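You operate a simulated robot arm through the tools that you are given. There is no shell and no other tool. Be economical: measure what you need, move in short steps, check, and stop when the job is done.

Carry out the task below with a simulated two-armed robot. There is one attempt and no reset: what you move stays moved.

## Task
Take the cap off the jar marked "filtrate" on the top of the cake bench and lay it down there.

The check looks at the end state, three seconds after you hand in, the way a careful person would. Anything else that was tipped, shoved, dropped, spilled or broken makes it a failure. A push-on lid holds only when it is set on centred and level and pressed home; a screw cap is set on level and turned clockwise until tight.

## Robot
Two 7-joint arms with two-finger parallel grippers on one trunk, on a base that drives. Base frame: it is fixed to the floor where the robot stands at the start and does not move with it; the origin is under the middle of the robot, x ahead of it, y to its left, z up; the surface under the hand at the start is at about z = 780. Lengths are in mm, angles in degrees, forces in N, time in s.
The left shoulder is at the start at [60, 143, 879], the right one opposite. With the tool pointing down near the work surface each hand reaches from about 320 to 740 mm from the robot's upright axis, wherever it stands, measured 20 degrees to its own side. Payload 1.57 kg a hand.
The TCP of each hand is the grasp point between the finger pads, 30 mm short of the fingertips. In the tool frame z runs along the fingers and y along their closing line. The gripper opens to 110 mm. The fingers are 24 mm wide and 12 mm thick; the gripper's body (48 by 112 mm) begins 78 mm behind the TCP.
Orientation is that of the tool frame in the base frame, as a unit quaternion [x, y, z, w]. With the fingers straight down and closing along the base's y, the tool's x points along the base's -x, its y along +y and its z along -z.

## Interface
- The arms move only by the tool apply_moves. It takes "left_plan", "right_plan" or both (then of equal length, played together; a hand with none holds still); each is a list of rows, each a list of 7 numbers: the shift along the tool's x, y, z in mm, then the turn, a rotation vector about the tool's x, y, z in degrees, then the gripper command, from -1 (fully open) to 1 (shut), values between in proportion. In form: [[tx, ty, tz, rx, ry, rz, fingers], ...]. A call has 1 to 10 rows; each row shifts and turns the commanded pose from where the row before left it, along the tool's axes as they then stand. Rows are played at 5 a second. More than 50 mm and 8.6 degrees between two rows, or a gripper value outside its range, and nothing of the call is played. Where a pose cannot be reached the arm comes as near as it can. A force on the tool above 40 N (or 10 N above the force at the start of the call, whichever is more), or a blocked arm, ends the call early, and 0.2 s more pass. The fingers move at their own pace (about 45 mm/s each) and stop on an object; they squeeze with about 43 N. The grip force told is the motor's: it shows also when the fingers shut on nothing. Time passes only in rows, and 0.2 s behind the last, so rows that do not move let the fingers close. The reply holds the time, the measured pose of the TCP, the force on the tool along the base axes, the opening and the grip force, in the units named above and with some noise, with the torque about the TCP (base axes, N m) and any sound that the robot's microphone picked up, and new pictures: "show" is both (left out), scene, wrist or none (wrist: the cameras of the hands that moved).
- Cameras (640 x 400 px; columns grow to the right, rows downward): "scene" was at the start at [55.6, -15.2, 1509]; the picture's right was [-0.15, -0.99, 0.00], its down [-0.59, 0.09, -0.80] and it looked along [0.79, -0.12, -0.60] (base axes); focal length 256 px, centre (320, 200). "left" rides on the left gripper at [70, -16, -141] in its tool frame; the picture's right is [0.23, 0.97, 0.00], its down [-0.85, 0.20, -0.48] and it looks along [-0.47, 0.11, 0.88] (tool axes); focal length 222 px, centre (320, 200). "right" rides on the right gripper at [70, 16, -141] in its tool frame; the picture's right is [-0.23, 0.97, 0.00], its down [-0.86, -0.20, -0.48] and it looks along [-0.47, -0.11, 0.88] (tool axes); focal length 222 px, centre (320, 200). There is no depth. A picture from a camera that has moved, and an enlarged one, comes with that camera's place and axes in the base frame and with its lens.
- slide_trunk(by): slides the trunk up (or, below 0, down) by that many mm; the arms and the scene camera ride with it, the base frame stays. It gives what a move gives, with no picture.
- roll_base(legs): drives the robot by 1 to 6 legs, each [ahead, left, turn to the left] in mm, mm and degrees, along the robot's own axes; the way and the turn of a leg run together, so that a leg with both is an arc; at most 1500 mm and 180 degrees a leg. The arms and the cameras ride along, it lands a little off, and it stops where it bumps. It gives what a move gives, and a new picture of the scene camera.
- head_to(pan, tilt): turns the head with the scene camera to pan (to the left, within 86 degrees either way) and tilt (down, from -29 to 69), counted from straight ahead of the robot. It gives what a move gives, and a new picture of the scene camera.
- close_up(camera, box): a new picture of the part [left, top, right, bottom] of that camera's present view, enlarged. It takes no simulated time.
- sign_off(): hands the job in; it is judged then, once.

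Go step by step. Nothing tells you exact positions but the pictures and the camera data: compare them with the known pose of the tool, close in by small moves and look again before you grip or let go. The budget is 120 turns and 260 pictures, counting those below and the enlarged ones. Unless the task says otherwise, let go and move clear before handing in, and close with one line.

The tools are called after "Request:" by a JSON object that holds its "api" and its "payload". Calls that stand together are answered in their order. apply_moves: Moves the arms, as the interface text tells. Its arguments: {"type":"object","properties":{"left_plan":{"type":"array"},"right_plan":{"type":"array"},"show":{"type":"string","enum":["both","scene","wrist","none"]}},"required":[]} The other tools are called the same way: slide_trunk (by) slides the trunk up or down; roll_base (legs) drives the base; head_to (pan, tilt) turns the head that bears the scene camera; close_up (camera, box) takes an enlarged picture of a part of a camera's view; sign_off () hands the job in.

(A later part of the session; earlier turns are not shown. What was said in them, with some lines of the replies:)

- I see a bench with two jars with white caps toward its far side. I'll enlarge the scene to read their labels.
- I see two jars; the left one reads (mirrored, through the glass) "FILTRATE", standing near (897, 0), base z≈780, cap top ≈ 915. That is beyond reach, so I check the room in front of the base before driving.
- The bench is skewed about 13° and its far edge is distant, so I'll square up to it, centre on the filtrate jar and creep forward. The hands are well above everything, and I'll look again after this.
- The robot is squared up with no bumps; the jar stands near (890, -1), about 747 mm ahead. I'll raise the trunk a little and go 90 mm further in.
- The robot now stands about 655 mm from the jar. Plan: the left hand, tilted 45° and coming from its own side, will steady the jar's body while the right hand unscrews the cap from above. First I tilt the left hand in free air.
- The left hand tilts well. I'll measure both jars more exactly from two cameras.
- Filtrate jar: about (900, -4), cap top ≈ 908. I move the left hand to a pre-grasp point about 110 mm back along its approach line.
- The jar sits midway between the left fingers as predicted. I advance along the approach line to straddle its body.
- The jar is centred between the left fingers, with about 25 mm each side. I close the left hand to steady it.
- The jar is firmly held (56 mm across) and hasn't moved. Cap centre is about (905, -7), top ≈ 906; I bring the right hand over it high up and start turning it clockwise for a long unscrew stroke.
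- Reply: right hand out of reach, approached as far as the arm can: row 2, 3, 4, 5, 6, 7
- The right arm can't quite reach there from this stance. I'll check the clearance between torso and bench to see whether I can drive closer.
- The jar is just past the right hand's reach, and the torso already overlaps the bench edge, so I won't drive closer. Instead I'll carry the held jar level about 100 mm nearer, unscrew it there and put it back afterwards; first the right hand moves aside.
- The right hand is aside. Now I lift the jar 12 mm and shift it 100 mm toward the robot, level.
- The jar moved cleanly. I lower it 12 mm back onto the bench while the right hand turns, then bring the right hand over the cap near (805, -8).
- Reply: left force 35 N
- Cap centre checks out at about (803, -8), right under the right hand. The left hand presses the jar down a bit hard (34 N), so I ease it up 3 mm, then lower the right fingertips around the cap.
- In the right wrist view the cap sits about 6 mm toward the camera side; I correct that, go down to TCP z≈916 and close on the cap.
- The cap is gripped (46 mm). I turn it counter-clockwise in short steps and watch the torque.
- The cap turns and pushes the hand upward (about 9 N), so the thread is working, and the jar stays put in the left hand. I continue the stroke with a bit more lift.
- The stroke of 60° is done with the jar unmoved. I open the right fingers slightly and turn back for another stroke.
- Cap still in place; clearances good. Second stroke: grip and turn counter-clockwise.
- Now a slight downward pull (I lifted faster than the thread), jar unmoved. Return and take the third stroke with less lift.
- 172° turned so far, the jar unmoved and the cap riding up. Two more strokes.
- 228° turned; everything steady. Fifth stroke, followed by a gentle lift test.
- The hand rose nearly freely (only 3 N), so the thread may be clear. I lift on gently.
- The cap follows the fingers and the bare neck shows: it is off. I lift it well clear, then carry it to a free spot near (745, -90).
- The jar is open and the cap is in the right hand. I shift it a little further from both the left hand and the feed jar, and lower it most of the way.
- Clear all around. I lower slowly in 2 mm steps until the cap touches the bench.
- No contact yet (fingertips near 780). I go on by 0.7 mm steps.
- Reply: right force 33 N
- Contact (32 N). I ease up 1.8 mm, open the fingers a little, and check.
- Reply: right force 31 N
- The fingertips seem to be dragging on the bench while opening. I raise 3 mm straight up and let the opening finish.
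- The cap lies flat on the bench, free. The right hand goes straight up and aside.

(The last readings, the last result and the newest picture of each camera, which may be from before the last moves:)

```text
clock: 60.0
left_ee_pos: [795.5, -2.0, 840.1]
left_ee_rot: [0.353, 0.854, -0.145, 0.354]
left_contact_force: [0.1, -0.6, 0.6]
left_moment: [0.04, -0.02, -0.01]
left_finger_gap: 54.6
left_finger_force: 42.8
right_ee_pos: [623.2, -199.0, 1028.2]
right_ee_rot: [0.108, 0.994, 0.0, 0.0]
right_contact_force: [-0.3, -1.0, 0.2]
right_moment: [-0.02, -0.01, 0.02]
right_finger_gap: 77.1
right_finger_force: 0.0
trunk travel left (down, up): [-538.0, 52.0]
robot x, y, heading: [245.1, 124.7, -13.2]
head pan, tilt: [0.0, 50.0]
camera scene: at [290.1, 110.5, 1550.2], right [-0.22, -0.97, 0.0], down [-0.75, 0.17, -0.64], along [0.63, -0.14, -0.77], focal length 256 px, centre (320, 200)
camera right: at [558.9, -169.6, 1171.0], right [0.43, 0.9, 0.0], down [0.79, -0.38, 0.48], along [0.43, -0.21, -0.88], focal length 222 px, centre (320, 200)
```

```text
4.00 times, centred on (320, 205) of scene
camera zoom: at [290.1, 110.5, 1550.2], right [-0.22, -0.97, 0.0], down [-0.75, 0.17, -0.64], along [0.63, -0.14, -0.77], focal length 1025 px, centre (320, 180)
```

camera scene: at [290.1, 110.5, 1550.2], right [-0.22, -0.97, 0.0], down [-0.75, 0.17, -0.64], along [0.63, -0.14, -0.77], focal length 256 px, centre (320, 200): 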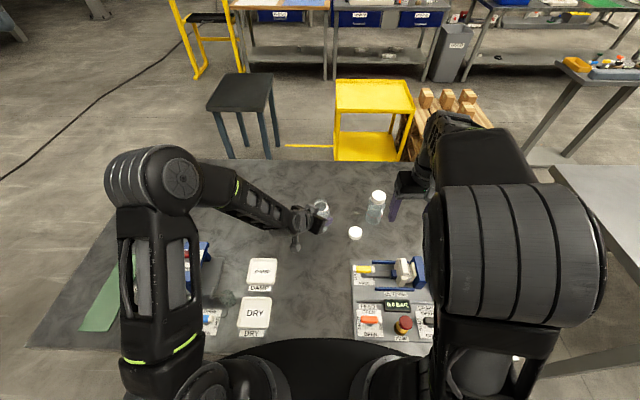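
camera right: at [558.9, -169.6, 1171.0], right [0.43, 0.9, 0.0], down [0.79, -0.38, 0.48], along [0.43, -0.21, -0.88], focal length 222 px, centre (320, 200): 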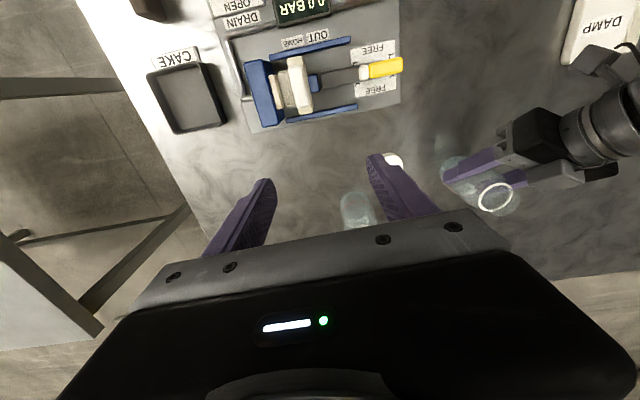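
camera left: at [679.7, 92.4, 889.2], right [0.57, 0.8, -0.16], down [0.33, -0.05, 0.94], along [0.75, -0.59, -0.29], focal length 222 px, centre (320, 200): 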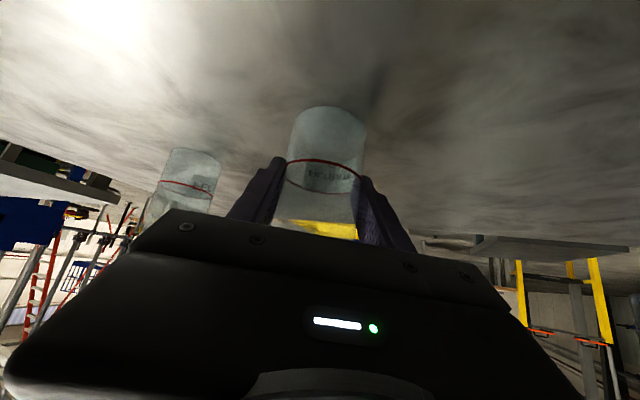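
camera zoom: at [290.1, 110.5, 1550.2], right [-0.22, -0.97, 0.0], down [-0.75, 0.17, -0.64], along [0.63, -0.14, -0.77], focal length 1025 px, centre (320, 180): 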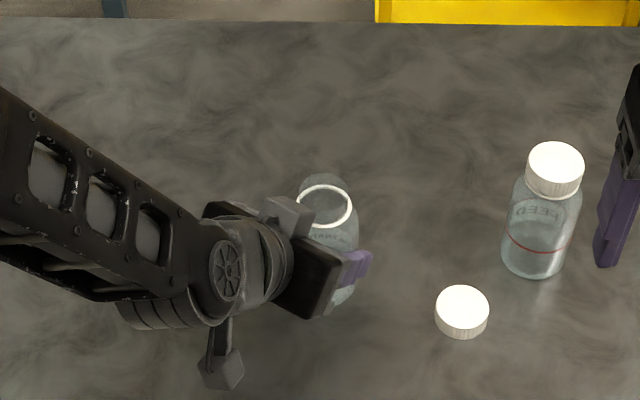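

The cap lies near (737, -114), the open jar still in the left hand. I lift the jar 10 mm, carry it level back to its original place, and lower to just above the bench.

Request:
{"api": "apply_moves", "payload": {"left_plan": [[-7, 0, -7, 0, 0, 0, 1], [-6, 8.5, 6, 0, 0, 0, 1], [-10, 14.1, 10, 0, 0, 0, 1], [-10, 14.1, 10, 0, 0, 0, 1], [-10, 14.1, 10, 0, 0, 0, 1], [-9, 12.7, 9, 0, 0, 0, 1], [-5.5, 7.8, 5.5, 0, 0, 0, 1], [0, 0, 0, 0, 0, 0, 1], [3.3, 0, 3.3, 0, 0, 0, 1], [2.6, 0, 2.6, 0, 0, 0, 1]]}}

Request:
{"api": "close_up", "payload": {"camera": "left", "box": [240, 90, 432, 210]}}

```text
clock: 62.2
left_ee_pos: [898.6, -1.4, 839.8]
left_ee_rot: [0.353, 0.854, -0.146, 0.354]
left_contact_force: [0.4, 0.0, -0.4]
left_moment: [0.02, 0.0, 0.0]
left_finger_gap: 54.5
left_finger_force: 43.1
right_ee_pos: [624.4, -199.8, 1028.7]
right_ee_rot: [0.108, 0.994, 0.0, 0.0]
right_contact_force: [0.1, -0.7, 0.0]
right_moment: [-0.02, 0.0, 0.04]
right_finger_gap: 77.0
right_finger_force: 0.0
trunk travel left (down, up): [-538.0, 52.0]
robot x, y, heading: [244.4, 122.7, -13.0]
head pan, tilt: [0.0, 50.0]
camera scene: at [291.3, 111.3, 1550.2], right [-0.22, -0.97, 0.0], down [-0.75, 0.17, -0.64], along [0.63, -0.14, -0.77], focal length 256 px, centre (320, 200)
camera left: at [781.5, 92.4, 890.5], right [0.57, 0.8, -0.16], down [0.33, -0.05, 0.94], along [0.75, -0.59, -0.29], focal length 222 px, centre (320, 200)
```

scene: 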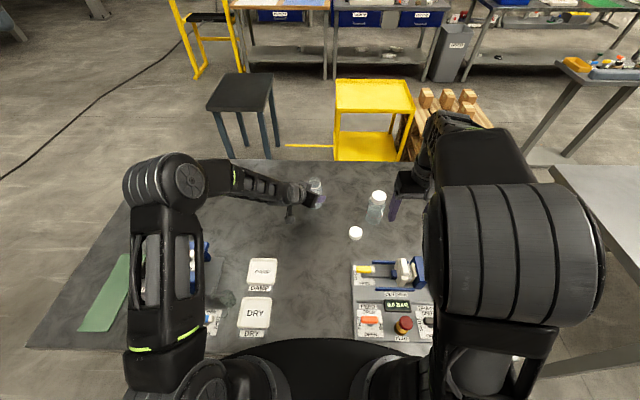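
left: 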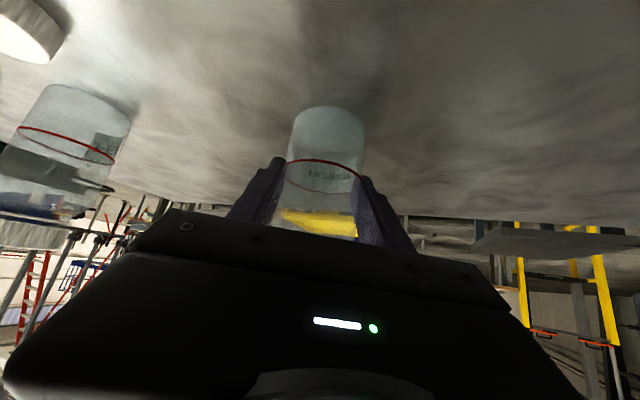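

```text
3.33 times, centred on (336, 150) of left
camera zoom: at [781.5, 92.4, 890.5], right [0.57, 0.8, -0.16], down [0.33, -0.05, 0.94], along [0.75, -0.59, -0.29], focal length 740 px, centre (267, 367)
```

zoom: 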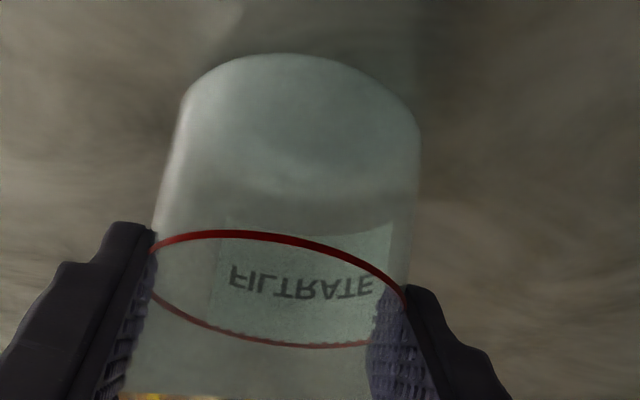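

Jar is back over its original place. I lower by half-millimetre steps until it bears on the bench.

Request:
{"api": "apply_moves", "payload": {"left_plan": [[0.4, 0, 0.4, 0, 0, 0, 1], [0.4, 0, 0.4, 0, 0, 0, 1], [0.4, 0, 0.4, 0, 0, 0, 1], [0, 0, 0, 0, 0, 0, 1]], "show": "none"}}

```text
clock: 63.2
left_ee_pos: [898.7, -1.7, 838.4]
left_ee_rot: [0.352, 0.854, -0.146, 0.355]
left_contact_force: [-0.9, 0.1, 3.3]
left_moment: [-0.05, -0.01, 0.01]
left_finger_gap: 54.8
left_finger_force: 43.3
right_ee_pos: [625.6, -198.6, 1027.9]
right_ee_rot: [0.108, 0.994, 0.001, 0.0]
right_contact_force: [0.3, 0.0, 0.0]
right_moment: [0.02, 0.04, -0.01]
right_finger_gap: 77.1
right_finger_force: 0.1
trunk travel left (down, up): [-538.0, 52.0]
robot x, y, heading: [247.2, 124.3, -12.9]
head pan, tilt: [0.0, 50.0]
```

The jar just bears on the bench (3 N). I open the left hand.

Request:
{"api": "apply_moves", "payload": {"left_plan": [[0.2, 0, 0.2, 0, 0, 0, 0.6], [0, 0, 0, 0, 0, 0, 0], [0, 0, 0, 0, 0, 0, -0.3], [0, 0, 0, 0, 0, 0, -0.7], [0, 0, 0, 0, 0, 0, -1], [0, 0, 0, 0, 0, 0, -1], [0, 0, 0, 0, 0, 0, -1]]}}

```text
clock: 64.8
left_ee_pos: [898.9, -1.9, 836.2]
left_ee_rot: [0.352, 0.854, -0.146, 0.354]
left_contact_force: [0.1, -0.1, 0.7]
left_moment: [-0.01, 0.02, 0.01]
left_finger_gap: 110.1
left_finger_force: 0.1
right_ee_pos: [625.1, -199.0, 1028.7]
right_ee_rot: [0.108, 0.994, 0.0, 0.0]
right_contact_force: [-0.6, -0.5, 0.1]
right_moment: [0.02, -0.02, 0.01]
right_finger_gap: 76.9
right_finger_force: 0.1
trunk travel left (down, up): [-538.0, 52.0]
robot x, y, heading: [244.7, 123.5, -12.9]
head pan, tilt: [0.0, 50.0]
camera scene: at [291.2, 111.3, 1550.2], right [-0.22, -0.97, 0.0], down [-0.75, 0.17, -0.64], along [0.63, -0.14, -0.77], focal length 256 px, centre (320, 200)
camera left: at [781.0, 91.6, 888.1], right [0.57, 0.8, -0.16], down [0.33, -0.05, 0.94], along [0.75, -0.59, -0.29], focal length 222 px, centre (320, 200)
```

scene: 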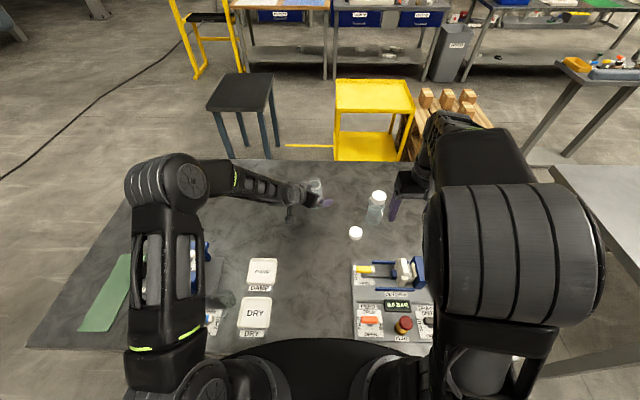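
left: 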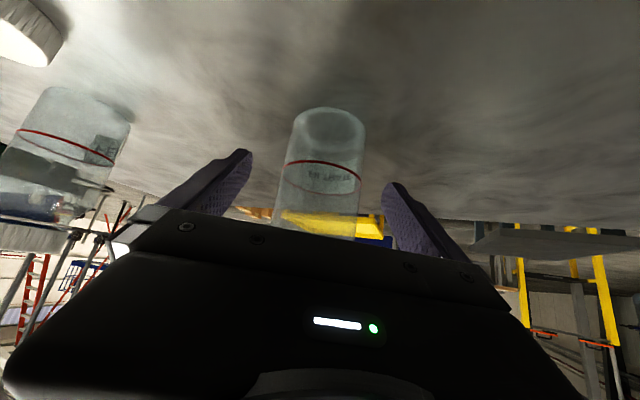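

The jar stands free between the open fingers. I back the left hand out along its approach line and raise it.

Request:
{"api": "apply_moves", "payload": {"left_plan": [[0, 0, -20, 0, 0, 0, -1], [0, 0, -30, 0, 0, 0, -1], [0, 0, -35, 0, 0, 0, -1], [0, 0, -40, 0, 0, 0, -1], [0, 0, -40, 0, 0, 0, -1], [0, 0, -40, 0, 0, 0, -1], [0, 0, 0, 0, 0, 0, -1]]}}

Request:
{"api": "close_up", "payload": {"camera": "scene", "box": [240, 155, 400, 255]}}

```text
clock: 66.4
left_ee_pos: [797.8, 102.4, 982.4]
left_ee_rot: [0.353, 0.854, -0.146, 0.354]
left_contact_force: [-0.5, 0.1, -0.1]
left_moment: [-0.01, 0.01, 0.01]
left_finger_gap: 110.0
left_finger_force: 0.2
right_ee_pos: [625.9, -198.4, 1029.2]
right_ee_rot: [0.109, 0.994, 0.0, -0.001]
right_contact_force: [0.2, 0.3, 0.2]
right_moment: [0.01, 0.01, 0.03]
right_finger_gap: 77.0
right_finger_force: 0.0
trunk travel left (down, up): [-538.0, 52.0]
robot x, y, heading: [245.3, 123.2, -12.9]
head pan, tilt: [0.0, 50.0]
camera scene: at [291.7, 110.9, 1550.2], right [-0.22, -0.97, 0.0], down [-0.75, 0.17, -0.64], along [0.63, -0.14, -0.77], focal length 256 px, centre (320, 200)
camera left: at [680.3, 195.4, 1033.1], right [0.57, 0.8, -0.16], down [0.33, -0.05, 0.94], along [0.75, -0.59, -0.29], focal length 222 px, centre (320, 200)
```

scene: 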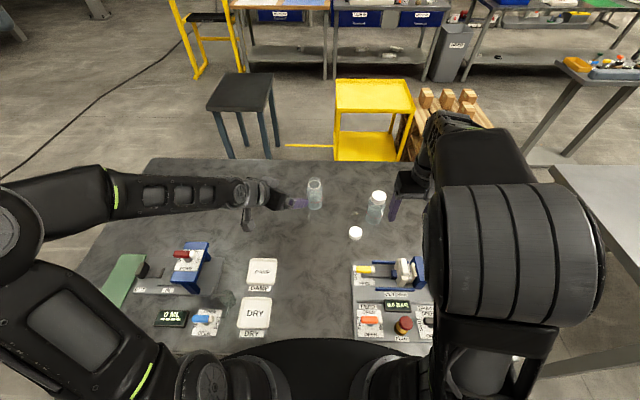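
left: 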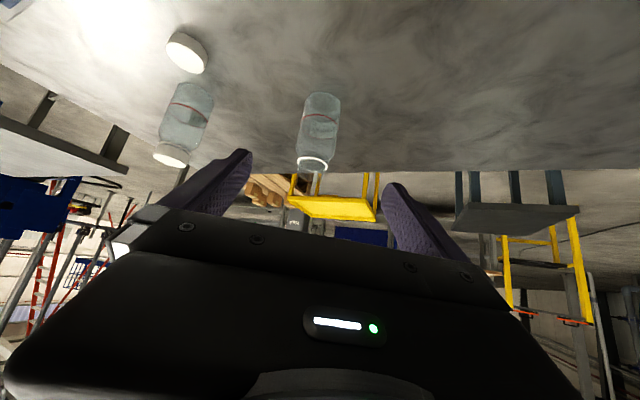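

```text
4.00 times, centred on (320, 205) of scene
camera zoom: at [291.7, 110.9, 1550.2], right [-0.22, -0.97, 0.0], down [-0.75, 0.17, -0.64], along [0.63, -0.14, -0.77], focal length 1025 px, centre (320, 180)
```

zoom: 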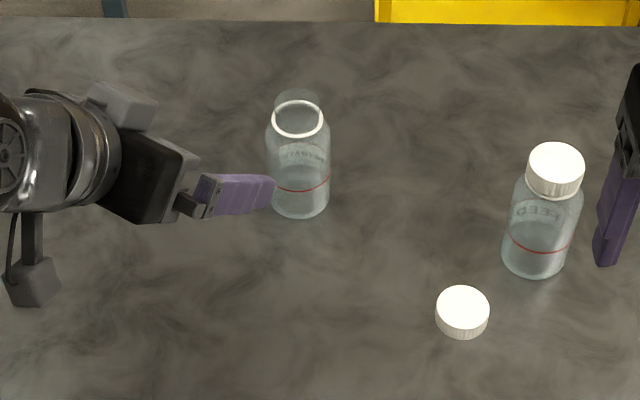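

The filtrate jar stands open and upright in its original place, its cap lies flat on the bench, the feed jar hasn't been disturbed, and both hands are clear. I hand in.

Request:
{"api": "sign_off", "payload": {}}

```text
The job is handed in.
```

The cap is off the "filtrate" jar and lies flat on the cake bench. I had to move the jar about 100 mm closer to unscrew it, and it now stands upright back in its place.
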